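You operate a simulated robot arm through the tools that you are given. There is no shell and no other tool.

Carry out the task below with a simulated two-armed robot. There is one attempt and no reset: what you move stays moved.

TASK
Pump two shots of softener into the clear cup and stand it in the blue tray.
Fine: spill none and swing the spout aside again.

Only the result counts: the job must be done as asked and must still hold three seconds after the hand-in. Knocking over, shifting, dropping, spilling or breaking anything else fails it.

THE ROBOT
Two 7-joint arms with two-finger grippers on one trunk that stands fixed in place. Base frame: the origin is at the foot of the trunk, x ahead of it, y to its left, z up; the work surface is at about z = 0.9. Lengths are in m, angles in rad, forces in N, time in s.
The left shoulder is at [0.037, 0.175, 1.253], the right one opposite. With the tool pointing down near the work surface each hand reaches from about 0.1 to 0.84 m from the base axis, measured 20 degrees to its own side. Payload 2.94 kg a hand.
The tool frame of a hand sits at the grasp point between the pads (the TCP): z along the fingers, y along the line on which they close. The tips reach 0.03 m beyond it. The gripper opens to 0.138 m; its body begins 0.109 m behind the TCP.
Orientation is told as [roll, pitch, yaw] about the base's x, y, z axes, in that order, counted from this pose: with the fingers straight down and closing along the base's y, the tool's x points along the base's -x, its y along +y and its z along -z.

THE INTERFACE
- The arms move only by the tool send_rows. It takes "left_increments", "right_increments" or both (then of equal length, played together; a hand with none holds still); each is a list that holds one entry, the list of rows, each a list of 7 numbers: the shift along the tool's x, y, z in m, then the turn, a rotation vector about the tool's x, y, z in rad, then the gripper command, from -1 (fully open) to 1 (shut), values between in proportion. In form: [[[tx, ty, tz, wx, wy, wz, fingers], ...]]. A call has 1 to 20 rows; each row is the pose to reach, as a shift and turn from the pose commanded when the call began, along the tool's axes at that moment. A row lasts 0.2 s, in which the tool goes at most 0.05 m and 0.15 rad; a call with a longer step from one row to the next is refused whole, and so is a gripper value outside its range. Where a pose cannot be reached the arm comes as near as it can. A force on the tool above 40 N (or 10 N above the force at the start of the call, whichever is more), or a blocked arm, ends the call early, and 0.2 s more pass. The fingers move at their own pace (about 0.045 m/s each) and stop on an object; they squeeze with about 34 N. The grip force told is the motor's: it shows also when the fingers shut on nothing. Time passes only in rows, and 0.2 s behind the last, so rows that repeat a pose let the fingers close. The reply holds the time, the measured pose of the TCP, the force on the tool along the base axes, the opening and the grip force, in the units named above and with some noise, with the torque about the TCP (base axes, N m) and any sound that the robot's microphone picked up, and new pictures: "views" is both (left out), scene, wrist or none (wrist: the cameras of the hands that moved).
- Cameras (640 x 400 px; columns grow to the right, rows downward): "scene" is now at [0.082, -0.0403, 1.7294]; the picture's right is [-0.53, -0.85, 0.00], its down [-0.63, 0.40, -0.67] and it looks along [0.56, -0.35, -0.75] (base axes); focal length 314 px, centre (320, 200). "left" rides on the left gripper at [0.071, -0.019, -0.146] in its tool frame; the picture's right is [0.26, 0.97, 0.00], its down [-0.85, 0.23, -0.48] and it looks along [-0.46, 0.12, 0.88] (tool axes); focal length 280 px, centre (320, 200). "right" rides on the right gripper at [0.071, 0.019, -0.146] in its tool frame; the picture's right is [-0.26, 0.97, 0.00], its down [-0.85, -0.23, -0.48] and it looks along [-0.46, -0.12, 0.88] (tool axes); focal length 280 px, centre (320, 200). There is no depth. A picture from a camera that has moved, and an enlarged one, comes with that camera's place and axes in the base frame and with its lens.
- slide_trunk(by): moves the trunk up (or, below 0, down) by that many m; the arms and the scene camera ride with it, the base frame stays. It gives what a move gives, with no picture.
- pan_tilt(pan, tilt): turns the head with the scene camera to pan (to the left, within 2.094 rad either way) and tilt (down, from -0.506 to 1.204), counted from straight ahead of the robot (the tilt from the chest, where the trunk bows). It gives what a move gives, and a new picture of the scene camera.
- enlarge(camera, box): a new picture of the part [left, top, right, bottom] of that camera's present view, enlarged. No time passes.
- sign_off(): hands the job in; it is judged then, once.

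Places have to be worked out from the pictures, the camera data and where the tool is seen. Open the grippers and draw the arms clear of the work before you hand the job in, unless the task says otherwise.

The tools are called after ">>>" as a command line: name --argument value ..., lists and objects as JSON in quotes. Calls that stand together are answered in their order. send_rows: Moves the arms, as the interface text tells. Its arguments: {"type":"object","properties":{"left_increments":{"type":"array","items":{"type":"array","items":{"type":"array","items":{"type":"number"}}}},"right_increments":{"type":"array","items":{"type":"array","items":{"type":"array","items":{"type":"number"}}}},"views":{"type":"string","enum":["both","scene","wrist","none"]}},"required":[]} The other tools are called the same way: slide_trunk (by) moves the trunk up or down; pan_tilt (pan, tilt) turns the head that bears the scene camera; enlarge (camera, box) takes an enlarged picture of a part of a camera's view; sign_off () hands the job in.

At the start:

```text
time: 0.0
left_tcp_pos: [0.5096, -0.0235, 1.2597]
left_orientation: [0.0, 0.0, -0.001]
left_ft_force: [-0.1, 0.9, -0.4]
left_torque: [-0.02, -0.01, 0.02]
left_grip_width: 0.1376
left_grasp_force: 0.2
right_tcp_pos: [0.4285, -0.5635, 1.3233]
right_orientation: [-0.001, 0.0, 0.002]
right_ft_force: [0.8, -0.2, -0.5]
right_torque: [-0.01, -0.03, 0.03]
right_grip_width: 0.1376
right_grasp_force: 0.1
trunk travel left (down, up): [-0.425, 0.309]
head pan, tilt (commanded): [-0.559, 0.843]
```

scene: 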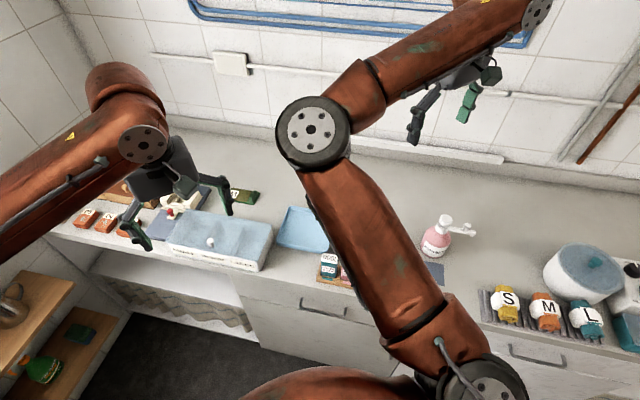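
right: 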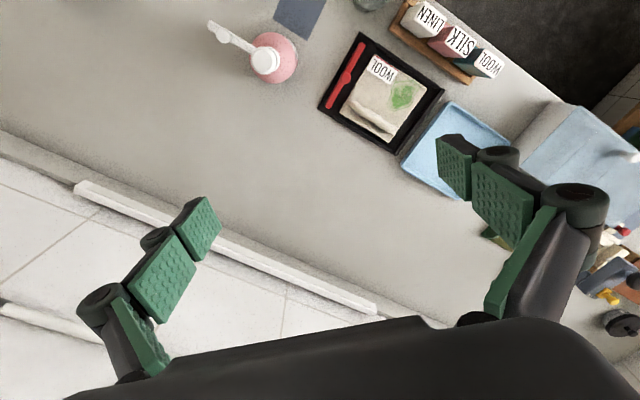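
left: 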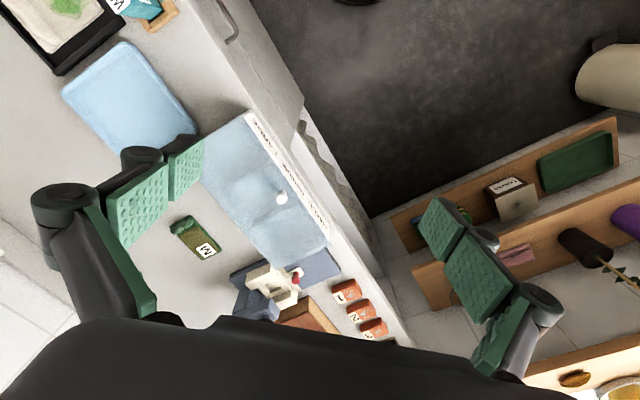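

I see a pink pump bottle and a blue tray; the cup may be hidden behind the right arm. I will look closer at the views before moving anything.

>>> enlarge --camera "scene" --box '[380, 180, 540, 300]'

>>> enlarge --camera "right" --box '[180, 0, 420, 150]'

>>> enlarge --camera "scene" --box '[240, 180, 400, 300]'

```text
3.33 times, centred on (460, 240) of scene
camera zoom: at [0.082, -0.0403, 1.7294], right [-0.53, -0.85, 0.0], down [-0.63, 0.4, -0.67], along [0.56, -0.35, -0.75], focal length 1048 px, centre (-147, 67)
```

zoom: 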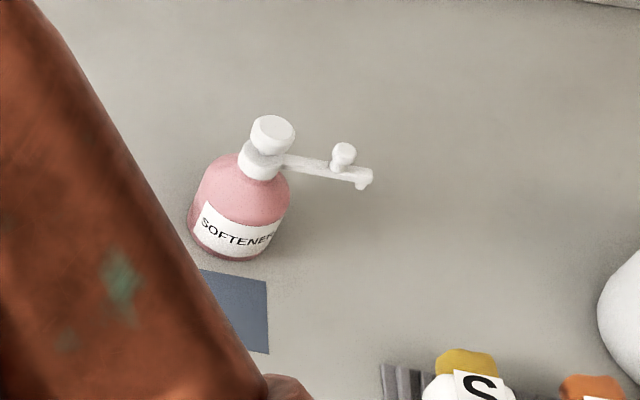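

```text
2.67 times, centred on (300, 75) of right
camera zoom: at [0.3583, -0.5436, 1.469], right [0.26, 0.97, 0.0], down [0.85, -0.23, 0.48], along [0.46, -0.12, -0.88], focal length 748 px, centre (373, 533)
```

zoom: 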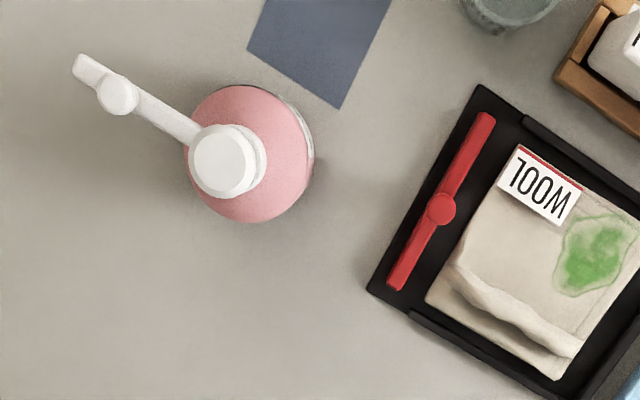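

```text
3.33 times, centred on (320, 240) of scene
camera zoom: at [0.082, -0.0403, 1.7294], right [-0.53, -0.85, 0.0], down [-0.63, 0.4, -0.67], along [0.56, -0.35, -0.75], focal length 1048 px, centre (320, 67)
```

zoom: 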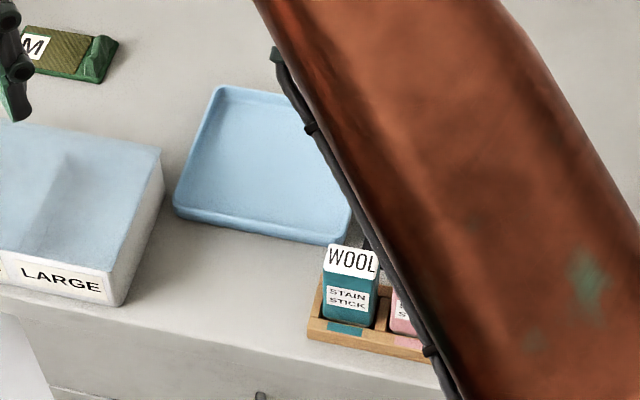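

The pump head sits at about (0.351, -0.617, 1.045) with its spout pointing toward -x-y. A navy mat lies near (0.29, -0.556) and the clear cup is roughly at (0.3, -0.45), hidden by the right arm. I will move the right arm outward at its present height to uncover the view.

>>> send_rows --right_increments '[[[0.02, -0.035, 0, 0, 0, 0, -1], [0.045, -0.07, 0, 0, 0, 0, -1], [0.07, -0.11, 0, 0, 0, 0, -1], [0.095, -0.145, 0, 0, 0, 0, -1], [0.12, -0.18, 0, 0, 0, 0, -1], [0.13, -0.2, 0, 0, 0, 0, -1]]]' --views "both"

```text
time: 1.4
left_tcp_pos: [0.5098, -0.0248, 1.2612]
left_orientation: [0.0, -0.001, 0.002]
left_ft_force: [0.6, -0.4, -0.5]
left_torque: [0.03, 0.01, -0.02]
left_grip_width: 0.1381
left_grasp_force: 0.0
right_tcp_pos: [0.2972, -0.7634, 1.3218]
right_orientation: [0.001, 0.001, 0.0]
right_ft_force: [0.6, -0.7, -0.4]
right_torque: [0.02, 0.0, 0.03]
right_grip_width: 0.1377
right_grasp_force: 0.0
trunk travel left (down, up): [-0.425, 0.309]
head pan, tilt (commanded): [-0.559, 0.843]
camera scene: at [0.0821, -0.0417, 1.7293], right [-0.53, -0.85, 0.0], down [-0.63, 0.4, -0.66], along [0.56, -0.35, -0.75], focal length 314 px, centre (320, 200)
camera right: at [0.2267, -0.7442, 1.4695], right [0.26, 0.97, 0.0], down [0.85, -0.23, 0.48], along [0.46, -0.12, -0.88], focal length 280 px, centre (320, 200)
```

scene: 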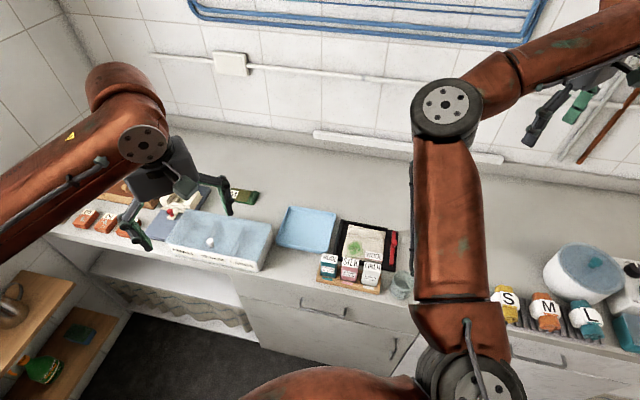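
right: 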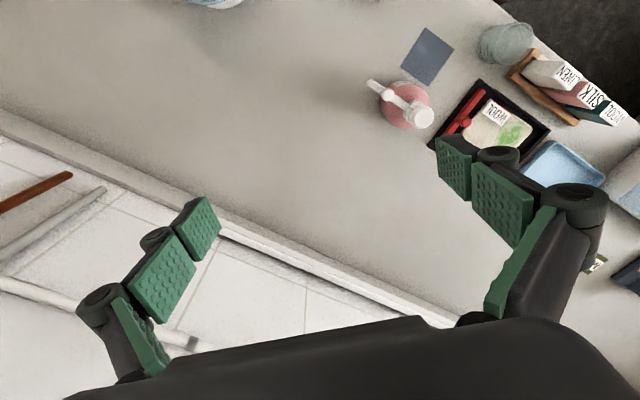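

Now the cup, mat and pump all show in the right wrist view. I enlarge it for measuring, together with the scene view of the cup and the tray.

>>> enlarge --camera "right" --box '[340, 0, 640, 188]'

>>> enlarge --camera "right" --box '[350, 10, 550, 135]'

>>> enlarge --camera "scene" --box '[260, 190, 420, 310]'

```text
2.13 times, centred on (490, 94) of right
camera zoom: at [0.2267, -0.7442, 1.4695], right [0.26, 0.97, 0.0], down [0.85, -0.23, 0.48], along [0.46, -0.12, -0.88], focal length 597 px, centre (-42, 426)
```

zoom: 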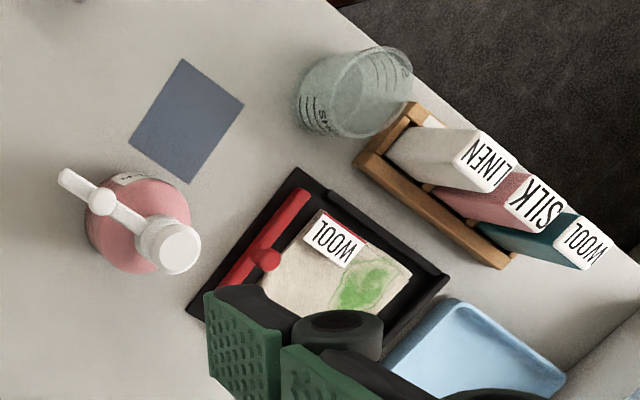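

```text
3.20 times, centred on (450, 72) of right
camera zoom: at [0.2267, -0.7442, 1.4695], right [0.26, 0.97, 0.0], down [0.85, -0.23, 0.48], along [0.46, -0.12, -0.88], focal length 897 px, centre (-96, 608)
```

zoom: 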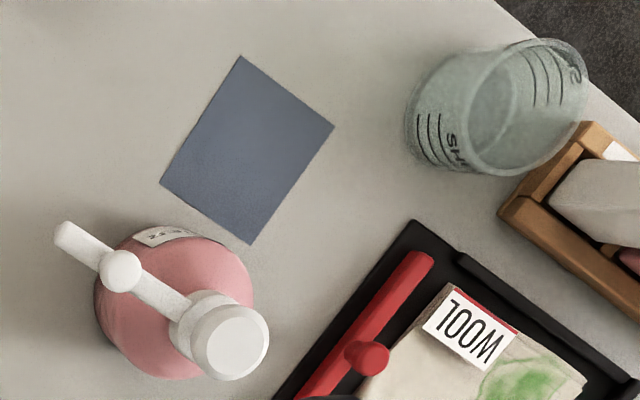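

```text
3.33 times, centred on (340, 250) of scene
camera zoom: at [0.0821, -0.0417, 1.7293], right [-0.53, -0.85, 0.0], down [-0.63, 0.4, -0.66], along [0.56, -0.35, -0.75], focal length 1048 px, centre (253, 33)
```

zoom: 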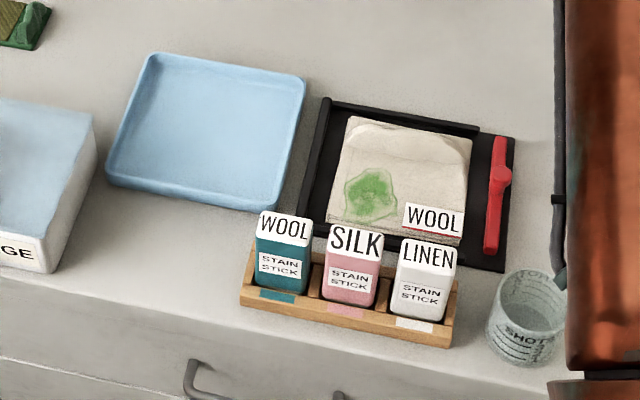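

The counter is turned about 45° to the base. I place the cup rim at about (0.30, -0.44, 0.958), the stain-stick rack just beside it, the mat centre near (0.290, -0.556) and the blue tray centre near (0.617, -0.324). I will go above the cup at z = 1.2, turning the hand to yaw +45° so that the fingers later close along the rack's side.

>>> send_rows --right_increments '[[[0, 0.0323, 0.012, 0, 0, -0.0785, -1], [0, 0.0646, 0.024, 0, 0, -0.157, -1], [0, 0.0969, 0.036, 0, 0, -0.2355, -1], [0, 0.1292, 0.048, 0, 0, -0.314, -1], [0, 0.1615, 0.06, 0, 0, -0.3925, -1], [0, 0.1938, 0.072, 0, 0, -0.471, -1], [0, 0.2261, 0.084, 0, 0, -0.5495, -1], [0, 0.2584, 0.096, 0, 0, -0.628, -1], [0, 0.2907, 0.108, 0, 0, -0.7065, -1], [0, 0.323, 0.12, 0, 0, -0.785, -1]]]' --views "both"

```text
time: 3.6
left_tcp_pos: [0.5101, -0.0225, 1.2621]
left_orientation: [-0.001, -0.001, 0.0]
left_ft_force: [0.3, 0.1, 0.4]
left_torque: [-0.01, 0.01, -0.02]
left_grip_width: 0.1381
left_grasp_force: 0.0
right_tcp_pos: [0.2967, -0.439, 1.2034]
right_orientation: [-0.003, 0.002, 0.788]
right_ft_force: [0.0, 0.5, 0.7]
right_torque: [-0.01, -0.04, -0.03]
right_grip_width: 0.1382
right_grasp_force: 0.1
trunk travel left (down, up): [-0.425, 0.309]
head pan, tilt (commanded): [-0.559, 0.843]
camera scene: at [0.082, -0.0385, 1.7294], right [-0.53, -0.85, 0.0], down [-0.63, 0.4, -0.67], along [0.56, -0.35, -0.75], focal length 314 px, centre (320, 200)
camera right: at [0.2333, -0.4759, 1.35], right [-0.5, 0.87, 0.0], down [0.76, 0.44, 0.47], along [0.41, 0.24, -0.88], focal length 280 px, centre (320, 200)
```

scene: 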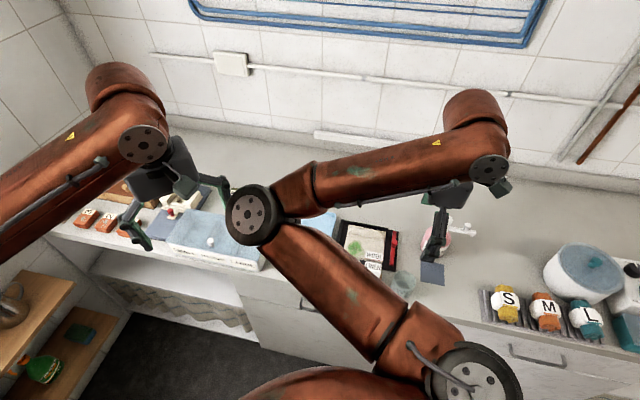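
right: 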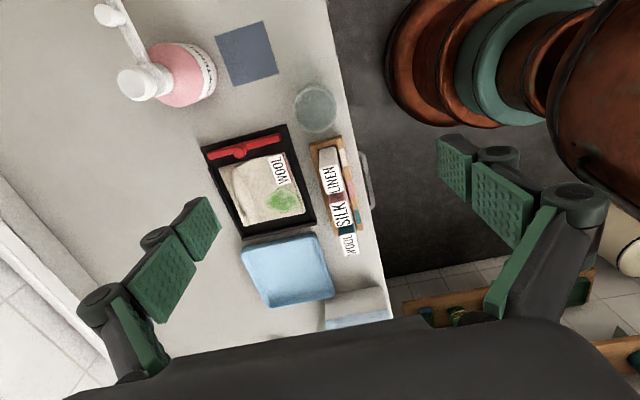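

The hand is above the cup and everything shows in one view. I enlarge it for measuring.

>>> enlarge --camera "right" --box '[240, 50, 400, 150]'

>>> enlarge --camera "right" --box '[80, 0, 240, 100]'

>>> enlarge --camera "scene" --box '[380, 200, 500, 300]'

>>> enlarge --camera "right" --box '[180, 100, 400, 320]'

```text
4.00 times, centred on (320, 100) of right
camera zoom: at [0.2333, -0.4759, 1.35], right [-0.5, 0.87, 0.0], down [0.76, 0.44, 0.47], along [0.41, 0.24, -0.88], focal length 1122 px, centre (320, 600)
```

zoom: 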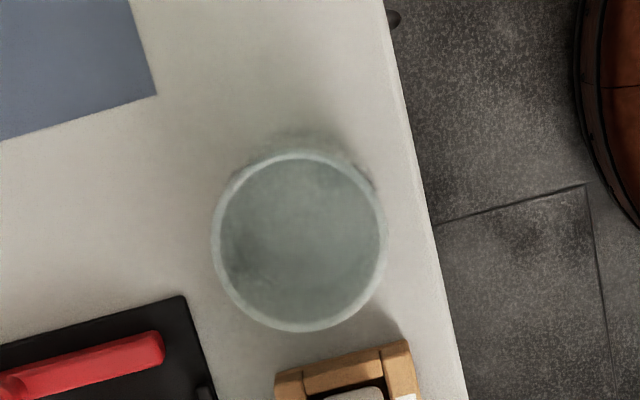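

```text
4.00 times, centred on (160, 50) of right
camera zoom: at [0.2333, -0.4759, 1.35], right [-0.5, 0.87, 0.0], down [0.76, 0.44, 0.47], along [0.41, 0.24, -0.88], focal length 1122 px, centre (960, 800)
```

zoom: 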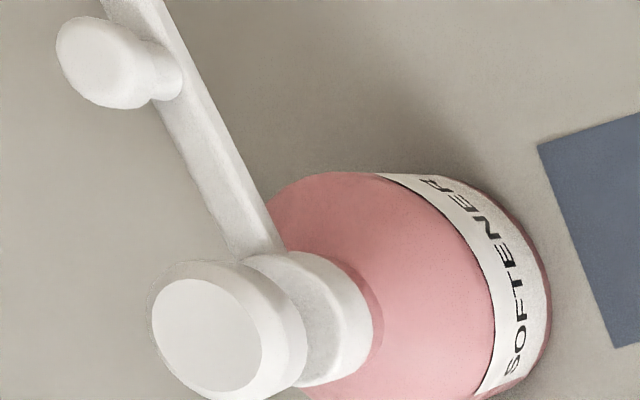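

```text
4.00 times, centred on (440, 250) of scene
camera zoom: at [0.082, -0.0385, 1.7294], right [-0.53, -0.85, 0.0], down [-0.63, 0.4, -0.67], along [0.56, -0.35, -0.75], focal length 1258 px, centre (-160, 0)
```

zoom: 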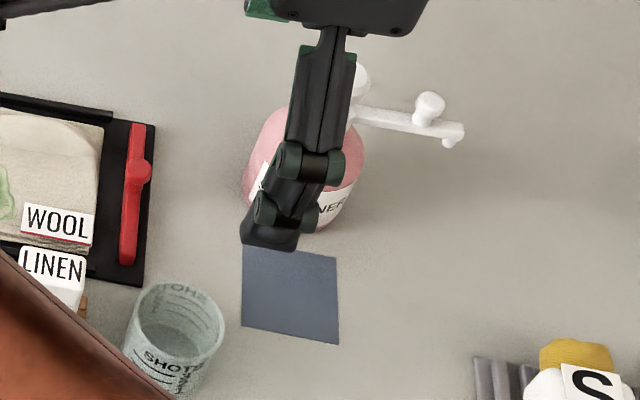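

```text
1.82 times, centred on (290, 210) of right
camera zoom: at [0.2333, -0.4759, 1.35], right [-0.5, 0.87, 0.0], down [0.76, 0.44, 0.47], along [0.41, 0.24, -0.88], focal length 510 px, centre (374, 182)
```

zoom: 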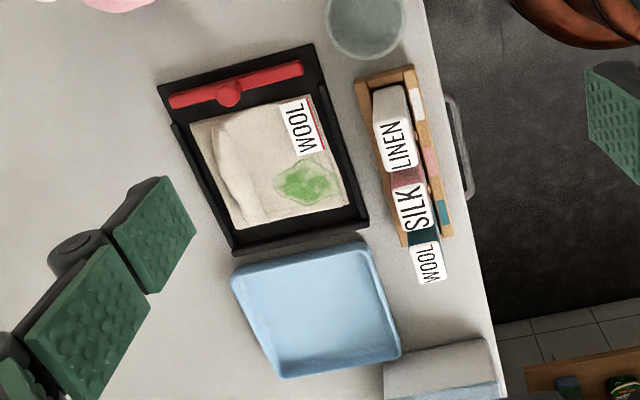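

The cup rim is about 0.06 across, centred near (0.301, -0.444) with its top near z 0.95. The pump bottle will stand on the far side of the mat, so I will grip here with yaw about 0.5 and turn the hand while carrying. I descend to z = 1.06 above the cup with the fingers narrowed to 0.10 m and look again.

>>> send_rows --right_increments '[[[0, -0.0016, 0.036, 0, 0, 0.072, -0.45], [0, -0.0032, 0.072, 0, 0, 0.144, -0.45], [0.0005, -0.0048, 0.108, 0, 0, 0.216, -0.45], [0.0007, -0.0064, 0.143, 0, 0, 0.288, -0.45], [0.0007, -0.0064, 0.143, 0, 0, 0.288, -0.45]]]' --views "both"

```text
time: 4.8
left_tcp_pos: [0.5088, -0.0232, 1.2615]
left_orientation: [0.001, 0.0, 0.001]
left_ft_force: [-0.3, 0.5, 0.0]
left_torque: [0.02, -0.02, 0.0]
left_grip_width: 0.1379
left_grasp_force: 0.1
right_tcp_pos: [0.2703, -0.4575, 1.1624]
right_orientation: [0.044, 0.0, 0.586]
right_ft_force: [0.3, -0.1, -0.3]
right_torque: [-0.01, -0.03, -0.01]
right_grip_width: 0.1003
right_grasp_force: 0.1
right hand out of reach, approached as far as the arm can: row 2, 3, 4, 5
trunk travel left (down, up): [-0.425, 0.309]
head pan, tilt (commanded): [-0.559, 0.843]
camera scene: at [0.0813, -0.0402, 1.7294], right [-0.53, -0.85, 0.0], down [-0.63, 0.4, -0.67], along [0.56, -0.35, -0.75], focal length 314 px, centre (320, 200)
camera right: at [0.2042, -0.4857, 1.3107], right [-0.31, 0.95, 0.04], down [0.85, 0.26, 0.47], along [0.43, 0.18, -0.88], focal length 280 px, centre (320, 200)
```

scene: 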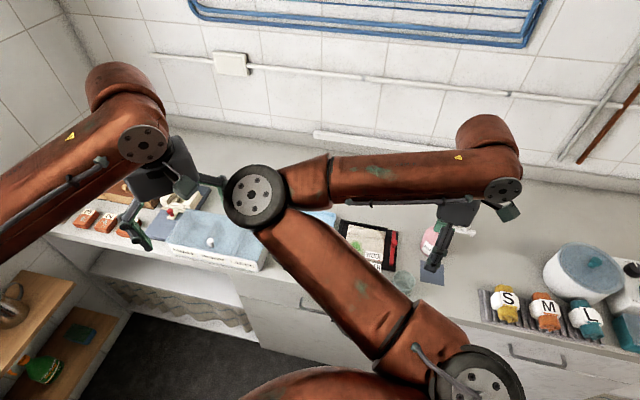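
right: 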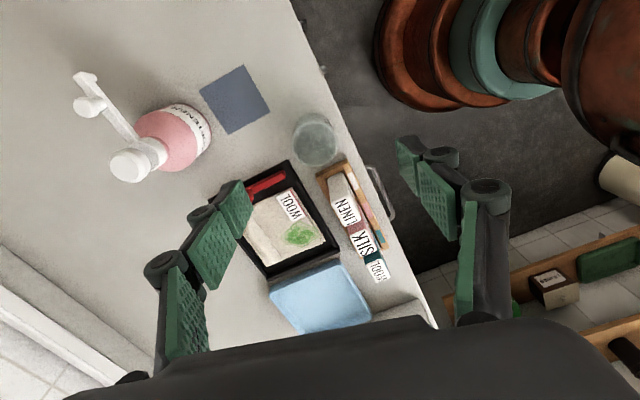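

The right arm cannot get lower here: it stopped at z 1.162, and since z 1.20 worked relative to the shoulder, lowering the trunk should carry the same posture down to the cup. First I raise both hands so that nothing is touched while the trunk goes down.

>>> send_rows --left_increments '[[[0, 0, -0.04, 0, 0, 0, -1], [0, 0, -0.08, 0, 0, 0, -1], [0, 0, -0.12, 0, 0, 0, -1], [0, 0, -0.16, 0, 0, 0, -1], [0, 0, -0.2, 0, 0, 0, -1]]]' --right_increments '[[[0, 0, -0.028, 0, 0, 0, -0.45], [0, 0, -0.056, 0, 0, 0, -0.45], [0, 0, -0.084, 0, 0, 0, -0.45], [0, 0, -0.112, 0, 0, 0, -0.45], [0, 0, -0.14, 0, 0, 0, -0.45]]]' --views "scene"

```text
time: 6.0
left_tcp_pos: [0.5073, -0.0242, 1.4626]
left_orientation: [-0.001, -0.001, -0.003]
left_ft_force: [-0.5, -1.8, -0.3]
left_torque: [-0.02, -0.07, 0.0]
left_grip_width: 0.138
left_grasp_force: 0.0
right_tcp_pos: [0.2718, -0.4653, 1.2982]
right_orientation: [0.04, -0.002, 0.584]
right_ft_force: [-0.1, -0.9, 0.0]
right_torque: [-0.01, -0.12, 0.02]
right_grip_width: 0.1
right_grasp_force: 0.0
trunk travel left (down, up): [-0.425, 0.309]
head pan, tilt (commanded): [-0.559, 0.843]
camera scene: at [0.0788, -0.0409, 1.7296], right [-0.53, -0.85, 0.0], down [-0.63, 0.4, -0.67], along [0.57, -0.35, -0.75], focal length 314 px, centre (320, 200)
```

scene: 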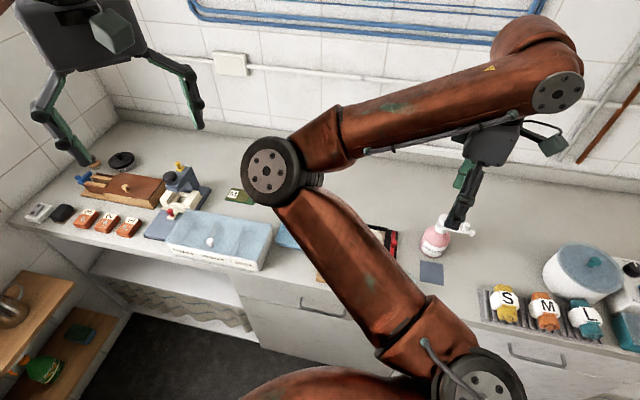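

The commanded pose follows the reached pose, and the hands are at z 1.46 (left) and 1.30 (right). Lowering the trunk by 0.24 puts the right fingertips near z 1.03, above the cup rim and clear of the pump.

>>> slide_trunk --by -0.24

```text
time: 8.5
left_tcp_pos: [0.5094, -0.0234, 1.2225]
left_orientation: [0.0, 0.002, -0.001]
left_ft_force: [-0.6, -0.1, 0.1]
left_torque: [0.0, -0.01, 0.02]
left_grip_width: 0.1377
left_grasp_force: 0.3
right_tcp_pos: [0.2748, -0.4626, 1.0596]
right_orientation: [0.041, 0.0, 0.584]
right_ft_force: [-0.9, 0.6, 0.4]
right_torque: [0.01, -0.02, -0.06]
right_grip_width: 0.0999
right_grasp_force: 0.0
trunk travel left (down, up): [-0.185, 0.549]
head pan, tilt (commanded): [-0.559, 0.843]
```

The trunk went down cleanly and the hand is at z 1.06. I straighten the small roll and centre over the cup, then look.

>>> send_rows --right_increments '[[[-0.016, 0.0006, 0, 0.0171, 0.0113, 0, -0.45], [-0.0319, 0.0012, 0, 0.0342, 0.0226, 0, -0.45], [-0.0319, 0.0012, 0, 0.0342, 0.0226, 0, -0.45]]]' --views "both"

```text
time: 9.3
left_tcp_pos: [0.5096, -0.024, 1.2206]
left_orientation: [-0.001, 0.0, 0.0]
left_ft_force: [0.6, -1.0, 0.5]
left_torque: [0.0, 0.01, -0.02]
left_grip_width: 0.1382
left_grasp_force: 0.0
right_tcp_pos: [0.3022, -0.446, 1.0568]
right_orientation: [0.007, 0.02, 0.583]
right_ft_force: [0.0, 0.1, -1.0]
right_torque: [-0.01, -0.03, 0.02]
right_grip_width: 0.0999
right_grasp_force: 0.1
trunk travel left (down, up): [-0.185, 0.549]
head pan, tilt (commanded): [-0.559, 0.843]
camera scene: at [0.2302, -0.0405, 1.482], right [-0.53, -0.85, 0.0], down [-0.63, 0.4, -0.67], along [0.56, -0.35, -0.75], focal length 314 px, centre (320, 200)
camera right: at [0.237, -0.4682, 1.2057], right [-0.31, 0.95, 0.0], down [0.85, 0.28, 0.45], along [0.43, 0.15, -0.89], focal length 280 px, centre (320, 200)
```

scene: 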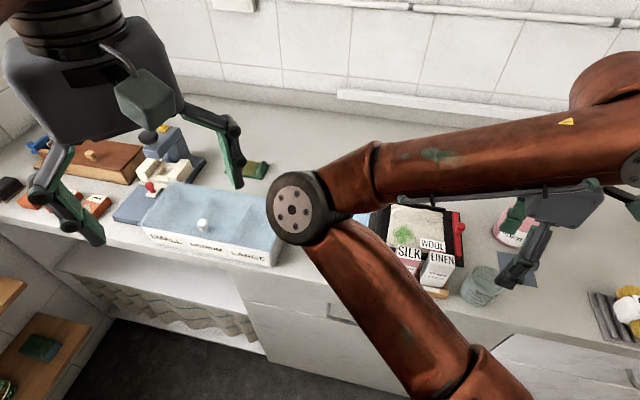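
right: 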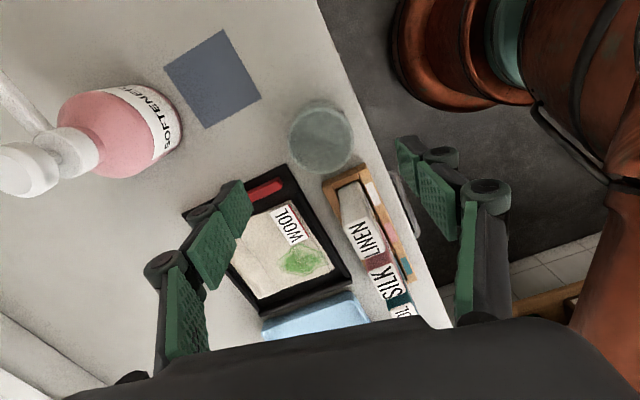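

No reach warning now, and the cup sits between the fingers' line, ahead of the tips. I enlarge the cup area to fix its height and centre.

>>> enlarge --camera "right" --box '[240, 70, 400, 220]'

>>> enlarge --camera "scene" --box '[400, 200, 560, 320]'

```text
2.67 times, centred on (320, 145) of right
camera zoom: at [0.237, -0.4682, 1.2057], right [-0.31, 0.95, 0.0], down [0.85, 0.28, 0.45], along [0.43, 0.15, -0.89], focal length 748 px, centre (320, 347)
```

zoom: 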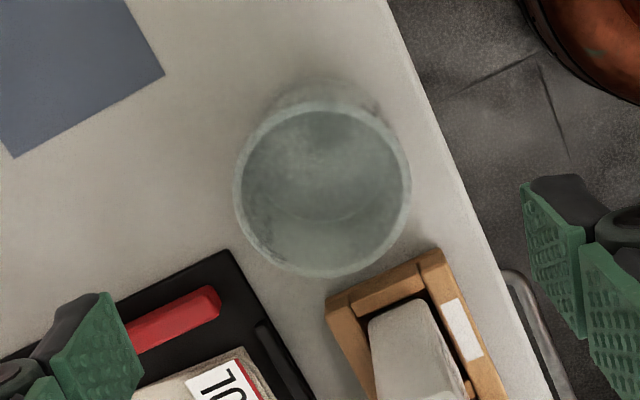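

```text
3.33 times, centred on (480, 260) of scene
camera zoom: at [0.2302, -0.0405, 1.482], right [-0.53, -0.85, 0.0], down [-0.63, 0.4, -0.67], along [0.56, -0.35, -0.75], focal length 1048 px, centre (-213, 0)
```

zoom: 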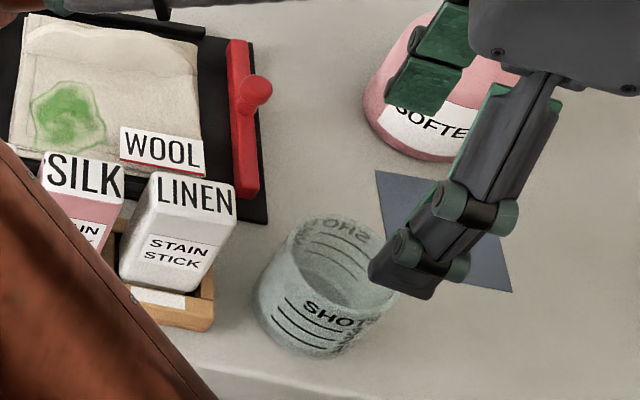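

Cup centre comes out at (0.3005, -0.4445), rim z about 0.957, diameter 0.06. I descend first by 0.06 m with the small tilt corrected and check reach.

>>> send_rows --right_increments '[[[-0.0002, 0.0001, 0.02, 0.0056, -0.0043, 0, -0.45], [-0.0003, 0.0003, 0.04, 0.0112, -0.0085, 0, -0.45], [-0.0004, 0.0004, 0.06, 0.0168, -0.0128, 0, -0.45]]]' --views "wrist"

```text
time: 10.1
left_tcp_pos: [0.5116, -0.0248, 1.2193]
left_orientation: [0.0, 0.0, 0.0]
left_ft_force: [0.5, -0.2, 0.4]
left_torque: [0.05, 0.0, -0.02]
left_grip_width: 0.1379
left_grasp_force: 0.0
right_tcp_pos: [0.3008, -0.4452, 0.9952]
right_orientation: [-0.007, 0.009, 0.587]
right_ft_force: [-0.4, -0.2, 0.1]
right_torque: [0.02, 0.01, -0.04]
right_grip_width: 0.1003
right_grasp_force: 0.0
trunk travel left (down, up): [-0.185, 0.549]
head pan, tilt (commanded): [-0.559, 0.843]
camera right: at [0.2321, -0.4679, 1.1432], right [-0.32, 0.95, -0.01], down [0.84, 0.28, 0.47], along [0.45, 0.14, -0.88], focal length 280 px, centre (320, 200)
```

right: 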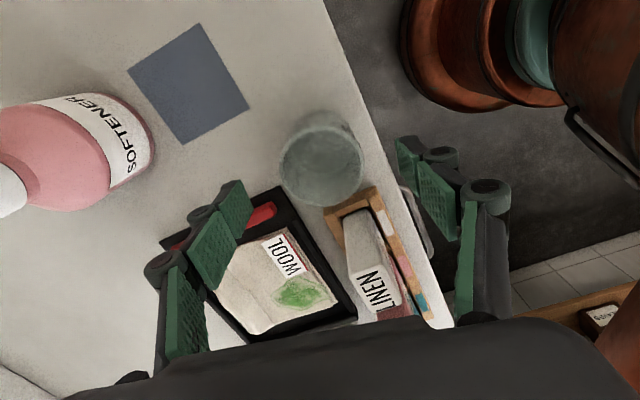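

The cup rim centre appears right where the TCP line runs (col 321), so alignment is good. I descend the last 0.038 m, then close gently.

>>> send_rows --right_increments '[[[0, 0, 0.013, 0, 0, 0, -0.45], [0, 0, 0.026, 0, 0, 0, -0.45], [0.0002, 0.0003, 0.038, 0, 0, 0, -0.45], [0.0002, 0.0003, 0.038, 0, 0, 0, -0.45]]]' --views "both"

```text
time: 11.1
left_tcp_pos: [0.5103, -0.0229, 1.2207]
left_orientation: [0.001, 0.001, 0.001]
left_ft_force: [-1.8, 0.4, 0.4]
left_torque: [0.01, -0.01, 0.0]
left_grip_width: 0.1379
left_grasp_force: 0.0
right_tcp_pos: [0.3006, -0.4457, 0.9787]
right_orientation: [-0.007, 0.009, 0.587]
right_ft_force: [-1.2, 0.4, 0.7]
right_torque: [0.01, 0.0, -0.02]
right_grip_width: 0.1001
right_grasp_force: 0.1
right hand out of reach, approached as far as the arm can: row 2, 3, 4
trunk travel left (down, up): [-0.185, 0.549]
head pan, tilt (commanded): [-0.559, 0.843]
camera scene: at [0.2302, -0.0401, 1.482], right [-0.53, -0.85, 0.0], down [-0.63, 0.4, -0.67], along [0.56, -0.35, -0.75], focal length 314 px, centre (320, 200)
camera right: at [0.2318, -0.4677, 1.1251], right [-0.32, 0.95, -0.01], down [0.84, 0.28, 0.47], along [0.45, 0.14, -0.88], focal length 280 px, centre (320, 200)
```

scene: 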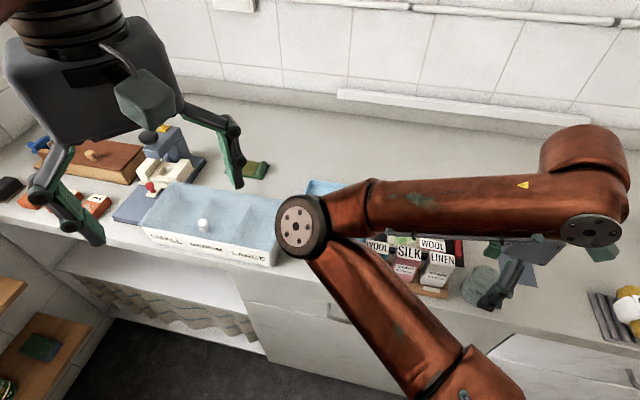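
right: 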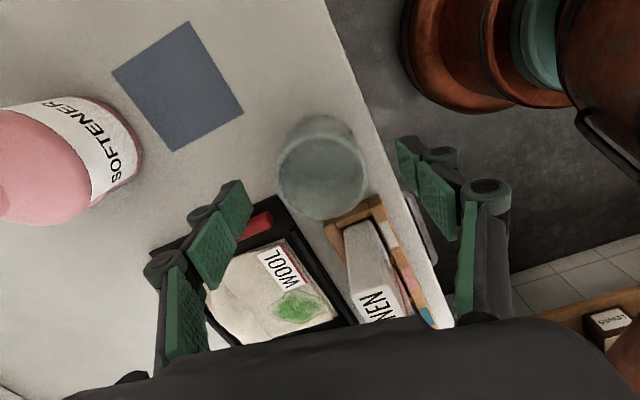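

The arm stopped at z 0.979, about 2 cm short, with the hand otherwise aligned. I lower the trunk by 0.022 m to bring the pads to the rim height.

>>> slide_trunk --by -0.022

```text
time: 11.8
left_tcp_pos: [0.5069, -0.0232, 1.2006]
left_orientation: [0.002, -0.002, -0.001]
left_ft_force: [-0.4, 1.0, -0.9]
left_torque: [-0.02, -0.08, 0.02]
left_grip_width: 0.1381
left_grasp_force: 0.0
right_tcp_pos: [0.304, -0.4459, 0.9562]
right_orientation: [0.0, 0.023, 0.587]
right_ft_force: [-0.8, 0.2, 0.9]
right_torque: [-0.02, -0.04, -0.01]
right_grip_width: 0.0999
right_grasp_force: 0.1
trunk travel left (down, up): [-0.163, 0.571]
head pan, tilt (commanded): [-0.559, 0.843]
```

The TCP is at z 0.956 with the pads astride the cup. I close the fingers to a width a little under the cup's and check the grip.

>>> send_rows --right_increments '[[[0, 0, 0, 0, 0, 0, 0.0], [0, 0, 0, 0, 0, 0, 0.15], [0, 0, 0, 0, 0, 0, 0.3], [0, 0, 0, 0, 0, 0, 0.35], [0, 0, 0, 0, 0, 0, 0.35]]]' --views "wrist"

```text
time: 13.0
left_tcp_pos: [0.51, -0.0228, 1.2]
left_orientation: [-0.002, 0.0, 0.001]
left_ft_force: [-1.5, 0.3, 0.4]
left_torque: [0.02, 0.0, 0.0]
left_grip_width: 0.1379
left_grasp_force: 0.1
right_tcp_pos: [0.3049, -0.4452, 0.9551]
right_orientation: [0.0, 0.023, 0.589]
right_ft_force: [-0.3, -0.6, 5.4]
right_torque: [0.01, 0.02, 0.03]
right_grip_width: 0.0586
right_grasp_force: 33.7
trunk travel left (down, up): [-0.163, 0.571]
head pan, tilt (commanded): [-0.559, 0.843]
camera right: at [0.2387, -0.4679, 1.1034], right [-0.32, 0.95, -0.01], down [0.84, 0.29, 0.46], along [0.43, 0.14, -0.89], focal length 280 px, centre (320, 200)
```

right: 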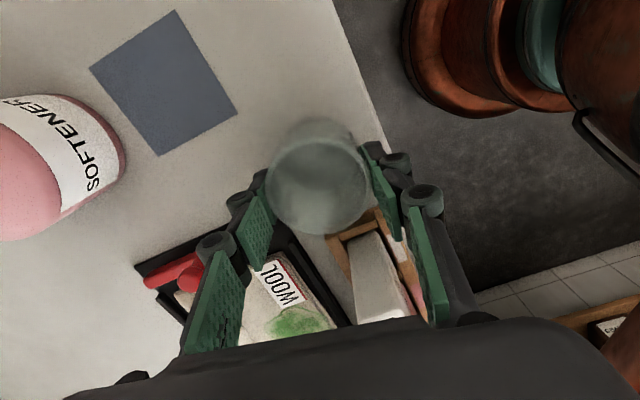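

The grip holds at width 0.0586 with 34 N. I lift 0.08 m straight up and check the cup comes along.

>>> send_rows --right_increments '[[[0, 0, -0.01, 0, 0, 0, 0.35], [0, 0, -0.03, 0, 0, 0, 0.35], [0, 0, -0.055, 0, 0, 0, 0.35], [0, 0, -0.08, 0, 0, 0, 0.35]]]' --views "both"

```text
time: 14.0
left_tcp_pos: [0.5103, -0.0233, 1.1989]
left_orientation: [0.001, 0.001, -0.001]
left_ft_force: [-0.4, 0.0, 0.7]
left_torque: [0.01, -0.02, -0.03]
left_grip_width: 0.138
left_grasp_force: 0.0
right_tcp_pos: [0.3047, -0.4449, 1.0349]
right_orientation: [0.001, 0.021, 0.588]
right_ft_force: [-0.2, -0.3, 0.3]
right_torque: [0.0, -0.02, -0.02]
right_grip_width: 0.0451
right_grasp_force: 0.1
trunk travel left (down, up): [-0.163, 0.571]
head pan, tilt (commanded): [-0.559, 0.843]
camera scene: at [0.2498, -0.0399, 1.4579], right [-0.53, -0.85, 0.0], down [-0.63, 0.4, -0.67], along [0.56, -0.35, -0.75], focal length 314 px, centre (320, 200)
camera right: at [0.2396, -0.467, 1.1828], right [-0.32, 0.95, -0.01], down [0.84, 0.29, 0.46], along [0.43, 0.14, -0.89], focal length 280 px, centre (320, 200)
```

scene: 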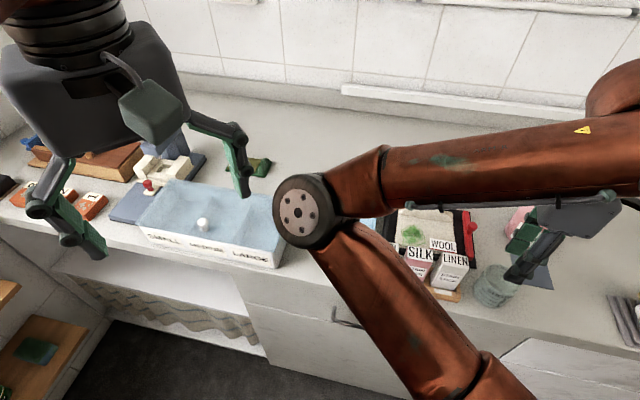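
right: 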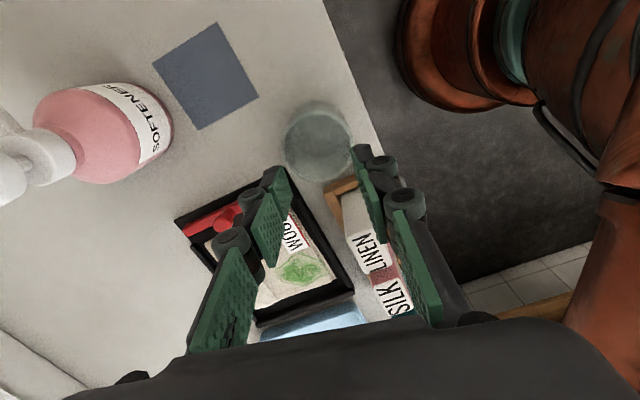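

The cup stayed behind: the fingers slid off it (width now 0.045, no force). I look closely at the cup before trying again lower.

>>> enlarge --camera "right" --box '[250, 70, 410, 220]'

>>> enlarge --camera "scene" --box '[420, 230, 560, 335]'

```text
2.67 times, centred on (330, 145) of right
camera zoom: at [0.2396, -0.467, 1.1828], right [-0.32, 0.95, -0.01], down [0.84, 0.29, 0.46], along [0.43, 0.14, -0.89], focal length 748 px, centre (293, 347)
```

zoom: 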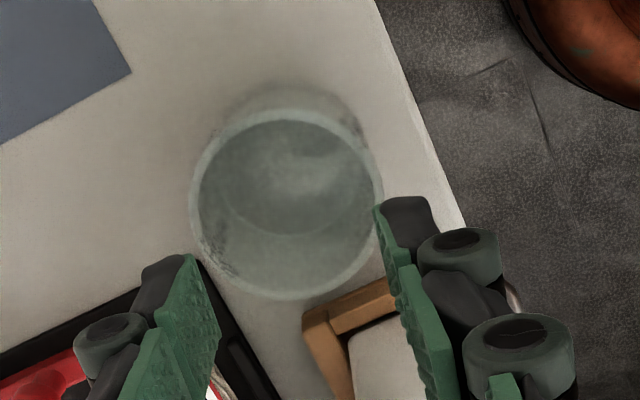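

```text
3.81 times, centred on (490, 282) of scene
camera zoom: at [0.2498, -0.0399, 1.4579], right [-0.53, -0.85, 0.0], down [-0.63, 0.4, -0.67], along [0.56, -0.35, -0.75], focal length 1198 px, centre (-328, -114)
```

zoom: 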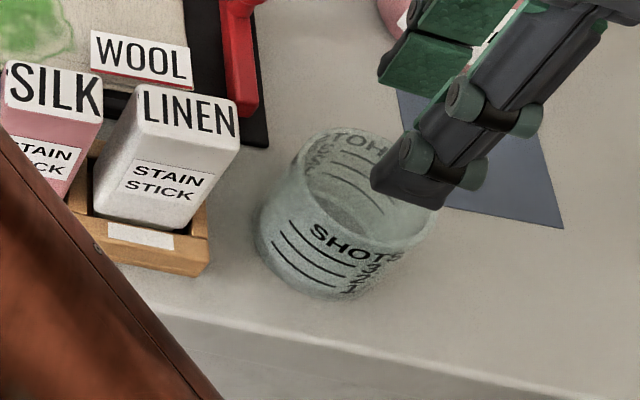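

The cup still stands at about (0.302, -0.449), rim z near 0.955. My pads held it only with their tips, which likely spread and slipped off, so I will grip with the pads centred on the wall at about z 0.937. I open the fingers, then lower the trunk another 0.03 m for reach.

>>> send_rows --right_increments '[[[0.002, -0.001, 0, 0.0059, -0.0088, 0, -0.2], [0.0045, -0.0019, 0, 0.0117, -0.0175, 0, -0.45], [0.0045, -0.0019, 0, 0.0117, -0.0175, 0, -0.45], [0.0045, -0.0019, 0, 0.0117, -0.0175, 0, -0.45]]]' --views "none"

>>> slide_trunk --by -0.03

```text
time: 15.0
left_tcp_pos: [0.5103, -0.0231, 1.1991]
left_orientation: [0.0, 0.0, 0.001]
left_ft_force: [0.6, -0.3, 0.9]
left_torque: [0.0, -0.03, 0.01]
left_grip_width: 0.1378
left_grasp_force: 0.0
right_tcp_pos: [0.3033, -0.4479, 1.0352]
right_orientation: [-0.01, 0.006, 0.587]
right_ft_force: [0.9, -0.2, -0.3]
right_torque: [-0.02, -0.03, 0.01]
right_grip_width: 0.0999
right_grasp_force: 0.0
trunk travel left (down, up): [-0.163, 0.571]
head pan, tilt (commanded): [-0.559, 0.843]
```

```text
time: 15.7
left_tcp_pos: [0.5081, -0.023, 1.1702]
left_orientation: [-0.001, -0.002, -0.001]
left_ft_force: [-0.6, 0.4, 1.1]
left_torque: [0.01, -0.12, 0.02]
left_grip_width: 0.138
left_grasp_force: 0.1
right_tcp_pos: [0.3033, -0.4491, 1.0051]
right_orientation: [-0.012, 0.002, 0.589]
right_ft_force: [-0.9, -0.1, 0.2]
right_torque: [0.03, -0.11, 0.02]
right_grip_width: 0.1001
right_grasp_force: 0.1
trunk travel left (down, up): [-0.133, 0.601]
head pan, tilt (commanded): [-0.559, 0.843]
```

The hand is at (0.303, -0.449, 1.005). I descend to about z 0.965 and check alignment by the wrist camera.

>>> send_rows --right_increments '[[[0.0003, 0.0003, 0.015, 0, 0, 0, -0.45], [0.0006, 0.0006, 0.03, 0, 0, 0, -0.45], [0.001, 0.001, 0.042, 0, 0, 0, -0.45]]]' --views "wrist"

>>> enlarge --camera "right" --box '[180, 80, 500, 280]'

```text
time: 16.5
left_tcp_pos: [0.5112, -0.024, 1.1693]
left_orientation: [0.0, 0.001, 0.003]
left_ft_force: [0.7, -0.3, 0.0]
left_torque: [0.02, -0.01, -0.01]
left_grip_width: 0.1379
left_grasp_force: 0.1
right_tcp_pos: [0.3021, -0.4487, 0.962]
right_orientation: [-0.01, 0.006, 0.588]
right_ft_force: [-0.5, -0.8, -1.1]
right_torque: [0.0, 0.0, 0.0]
right_grip_width: 0.1001
right_grasp_force: 0.1
trunk travel left (down, up): [-0.133, 0.601]
head pan, tilt (commanded): [-0.559, 0.843]
camera right: at [0.2341, -0.4713, 1.1092], right [-0.32, 0.95, -0.01], down [0.83, 0.29, 0.47], along [0.45, 0.14, -0.88], focal length 280 px, centre (320, 200)
```

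right: 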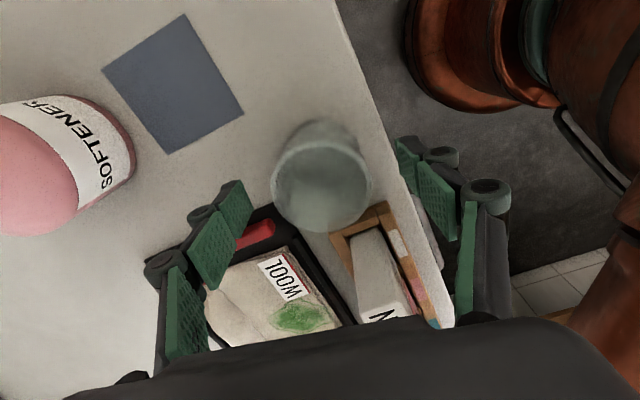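

```text
2.00 times, centred on (340, 180) of right
camera zoom: at [0.2341, -0.4713, 1.1092], right [-0.32, 0.95, -0.01], down [0.83, 0.29, 0.47], along [0.45, 0.14, -0.88], focal length 561 px, centre (280, 240)
```

zoom: 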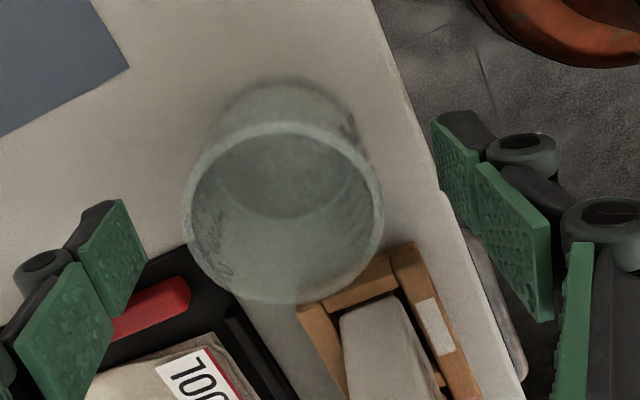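

Alignment is good (rim centre at col 321, near the TCP point). I go down to about z 0.942 and close fully.

>>> send_rows --right_increments '[[[0, 0, 0.01, 0, 0, 0, -0.45], [0, 0, 0.02, 0, 0, 0, -0.45], [0, 0, 0.02, 0, 0, 0, -0.1], [0, 0, 0.02, 0, 0, 0, 0.2], [0, 0, 0.02, 0, 0, 0, 0.5], [0, 0, 0.02, 0, 0, 0, 0.5], [0, 0, 0.02, 0, 0, 0, 0.5]]]' --views "both"

>>> enlarge --camera "right" --box '[180, 80, 500, 280]'

```text
time: 18.1
left_tcp_pos: [0.511, -0.024, 1.1692]
left_orientation: [-0.001, -0.001, 0.001]
left_ft_force: [-0.2, -0.3, 0.5]
left_torque: [0.0, 0.01, -0.03]
left_grip_width: 0.1378
left_grasp_force: 0.0
right_tcp_pos: [0.3038, -0.4487, 0.9418]
right_orientation: [-0.012, 0.004, 0.59]
right_ft_force: [0.3, -0.2, 0.0]
right_torque: [0.06, 0.04, 0.0]
right_grip_width: 0.057
right_grasp_force: 33.8
trunk travel left (down, up): [-0.133, 0.601]
head pan, tilt (commanded): [-0.559, 0.843]
camera scene: at [0.2792, -0.0403, 1.4239], right [-0.53, -0.85, 0.0], down [-0.63, 0.4, -0.67], along [0.56, -0.35, -0.75], focal length 314 px, centre (320, 200)
camera right: at [0.2337, -0.4714, 1.0895], right [-0.32, 0.95, -0.01], down [0.83, 0.29, 0.47], along [0.45, 0.14, -0.88], focal length 280 px, centre (320, 200)
```

scene: 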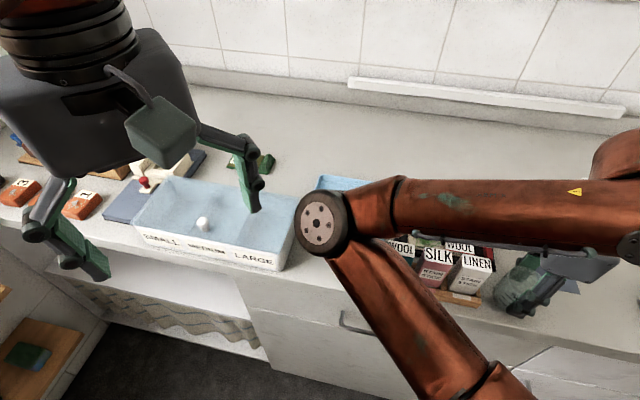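
right: 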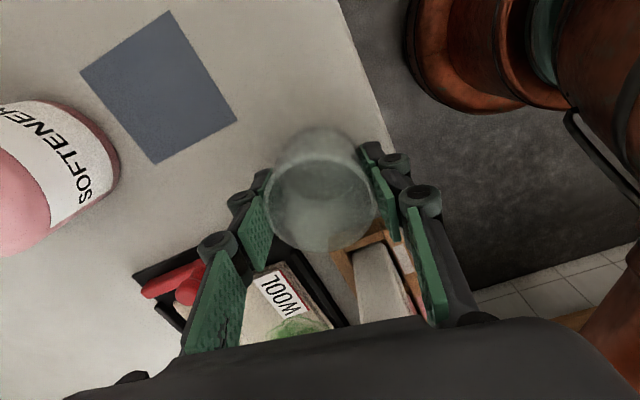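

```text
2.00 times, centred on (340, 180) of right
camera zoom: at [0.2337, -0.4714, 1.0895], right [-0.32, 0.95, -0.01], down [0.83, 0.29, 0.47], along [0.45, 0.14, -0.88], focal length 561 px, centre (280, 240)
```

zoom: 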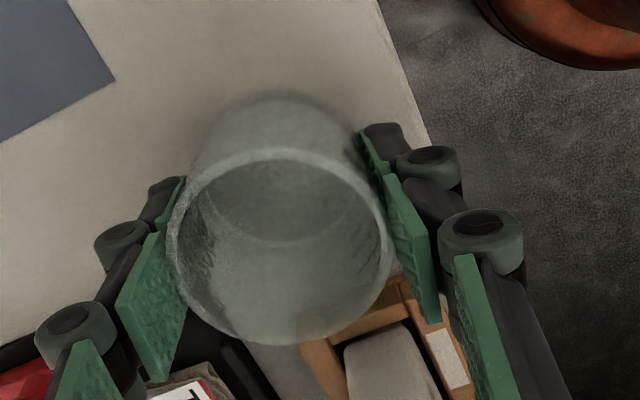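

The grip now shows no vertical push (fz 0.0), width 0.057. I lift slowly by 0.03 m and check that the cup follows.

>>> send_rows --right_increments '[[[0, 0, -0.003, 0, 0, 0, 0.5], [0, 0, -0.008, 0, 0, 0, 0.5], [0, 0, -0.015, 0, 0, 0, 0.5], [0, 0, -0.022, 0, 0, 0, 0.5], [0, 0, -0.03, 0, 0, 0, 0.5]]]' --views "wrist"

>>> enlarge --camera "right" --box '[180, 80, 500, 280]'

```text
time: 19.3
left_tcp_pos: [0.5104, -0.0227, 1.1686]
left_orientation: [-0.001, -0.001, -0.001]
left_ft_force: [-0.8, 0.3, -0.4]
left_torque: [0.02, 0.0, -0.03]
left_grip_width: 0.1382
left_grasp_force: 0.1
right_tcp_pos: [0.3025, -0.4488, 0.9734]
right_orientation: [-0.009, 0.005, 0.589]
right_ft_force: [-0.7, 0.3, -0.9]
right_torque: [0.01, 0.0, -0.02]
right_grip_width: 0.0569
right_grasp_force: 33.7
trunk travel left (down, up): [-0.133, 0.601]
head pan, tilt (commanded): [-0.559, 0.843]
camera right: at [0.2333, -0.472, 1.12], right [-0.32, 0.95, -0.01], down [0.83, 0.29, 0.47], along [0.45, 0.14, -0.88], focal length 280 px, centre (320, 200)
```

right: 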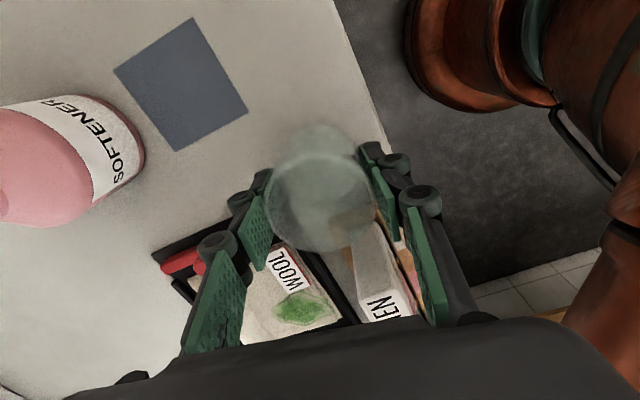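

```text
2.00 times, centred on (340, 180) of right
camera zoom: at [0.2333, -0.472, 1.12], right [-0.32, 0.95, -0.01], down [0.83, 0.29, 0.47], along [0.45, 0.14, -0.88], focal length 561 px, centre (280, 240)
```

zoom: 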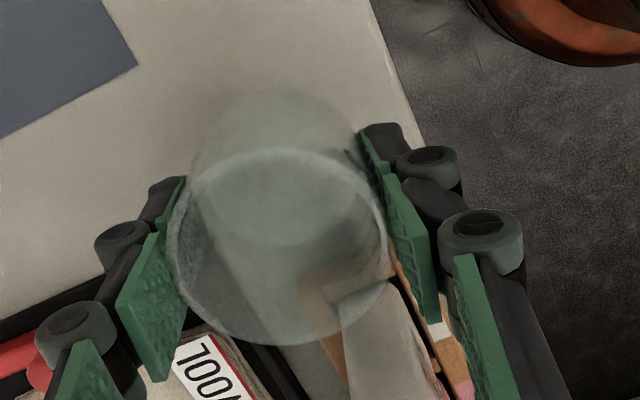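

The cup is held firmly. I lift to z about 1.03 and begin carrying it toward the mat while turning the hand halfway, then check the arm posture.

>>> send_rows --right_increments '[[[0, 0, -0.02, 0, 0, 0, 0.5], [0, 0, -0.04, 0, 0, 0, 0.5], [0, 0, -0.06, 0, 0, 0, 0.5], [0.0116, -0.0137, -0.06, 0, 0, 0.11, 0.5], [0.0233, -0.0273, -0.06, 0, 0, 0.22, 0.5], [0.0349, -0.041, -0.06, 0, 0, 0.33, 0.5], [0.0465, -0.0547, -0.06, 0, 0, 0.44, 0.5], [0.0582, -0.0683, -0.06, 0, 0, 0.55, 0.5], [0.0698, -0.082, -0.06, 0, 0, 0.66, 0.5]]]' --views "both"

```text
time: 21.3
left_tcp_pos: [0.5109, -0.0252, 1.1688]
left_orientation: [0.001, 0.001, -0.001]
left_ft_force: [-0.1, -0.1, 0.0]
left_torque: [0.04, 0.02, -0.01]
left_grip_width: 0.1382
left_grasp_force: 0.1
right_tcp_pos: [0.2909, -0.5574, 1.0331]
right_orientation: [-0.013, -0.002, -0.071]
right_ft_force: [-0.1, -0.9, -1.0]
right_torque: [0.01, 0.04, 0.03]
right_grip_width: 0.0567
right_grasp_force: 34.0
trunk travel left (down, up): [-0.133, 0.601]
head pan, tilt (commanded): [-0.559, 0.843]
camera scene: at [0.2793, -0.0413, 1.4239], right [-0.53, -0.85, 0.0], down [-0.63, 0.4, -0.66], along [0.56, -0.35, -0.75], focal length 314 px, centre (320, 200)
camera right: at [0.222, -0.5313, 1.1793], right [0.33, 0.94, -0.01], down [0.83, -0.29, 0.48], along [0.45, -0.17, -0.88], focal length 280 px, centre (320, 200)
```

scene: 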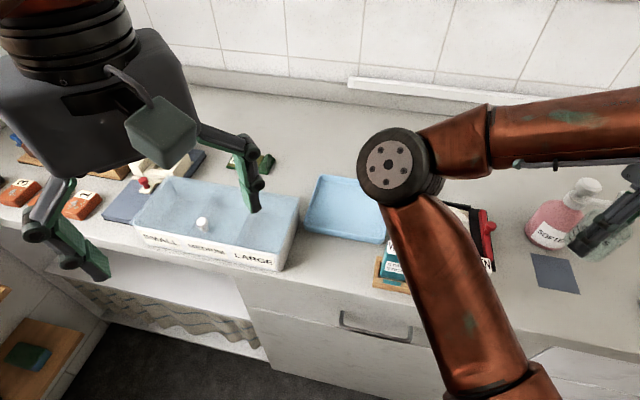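
right: 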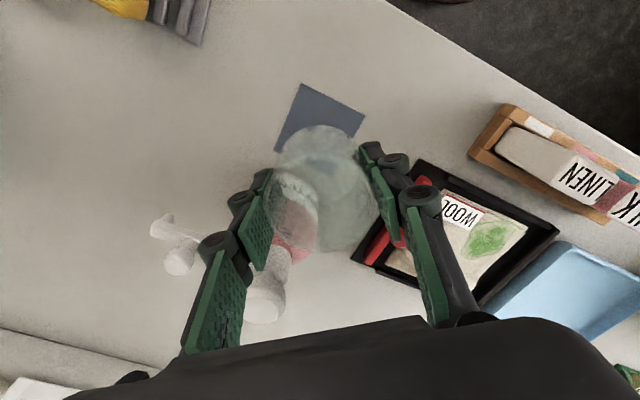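

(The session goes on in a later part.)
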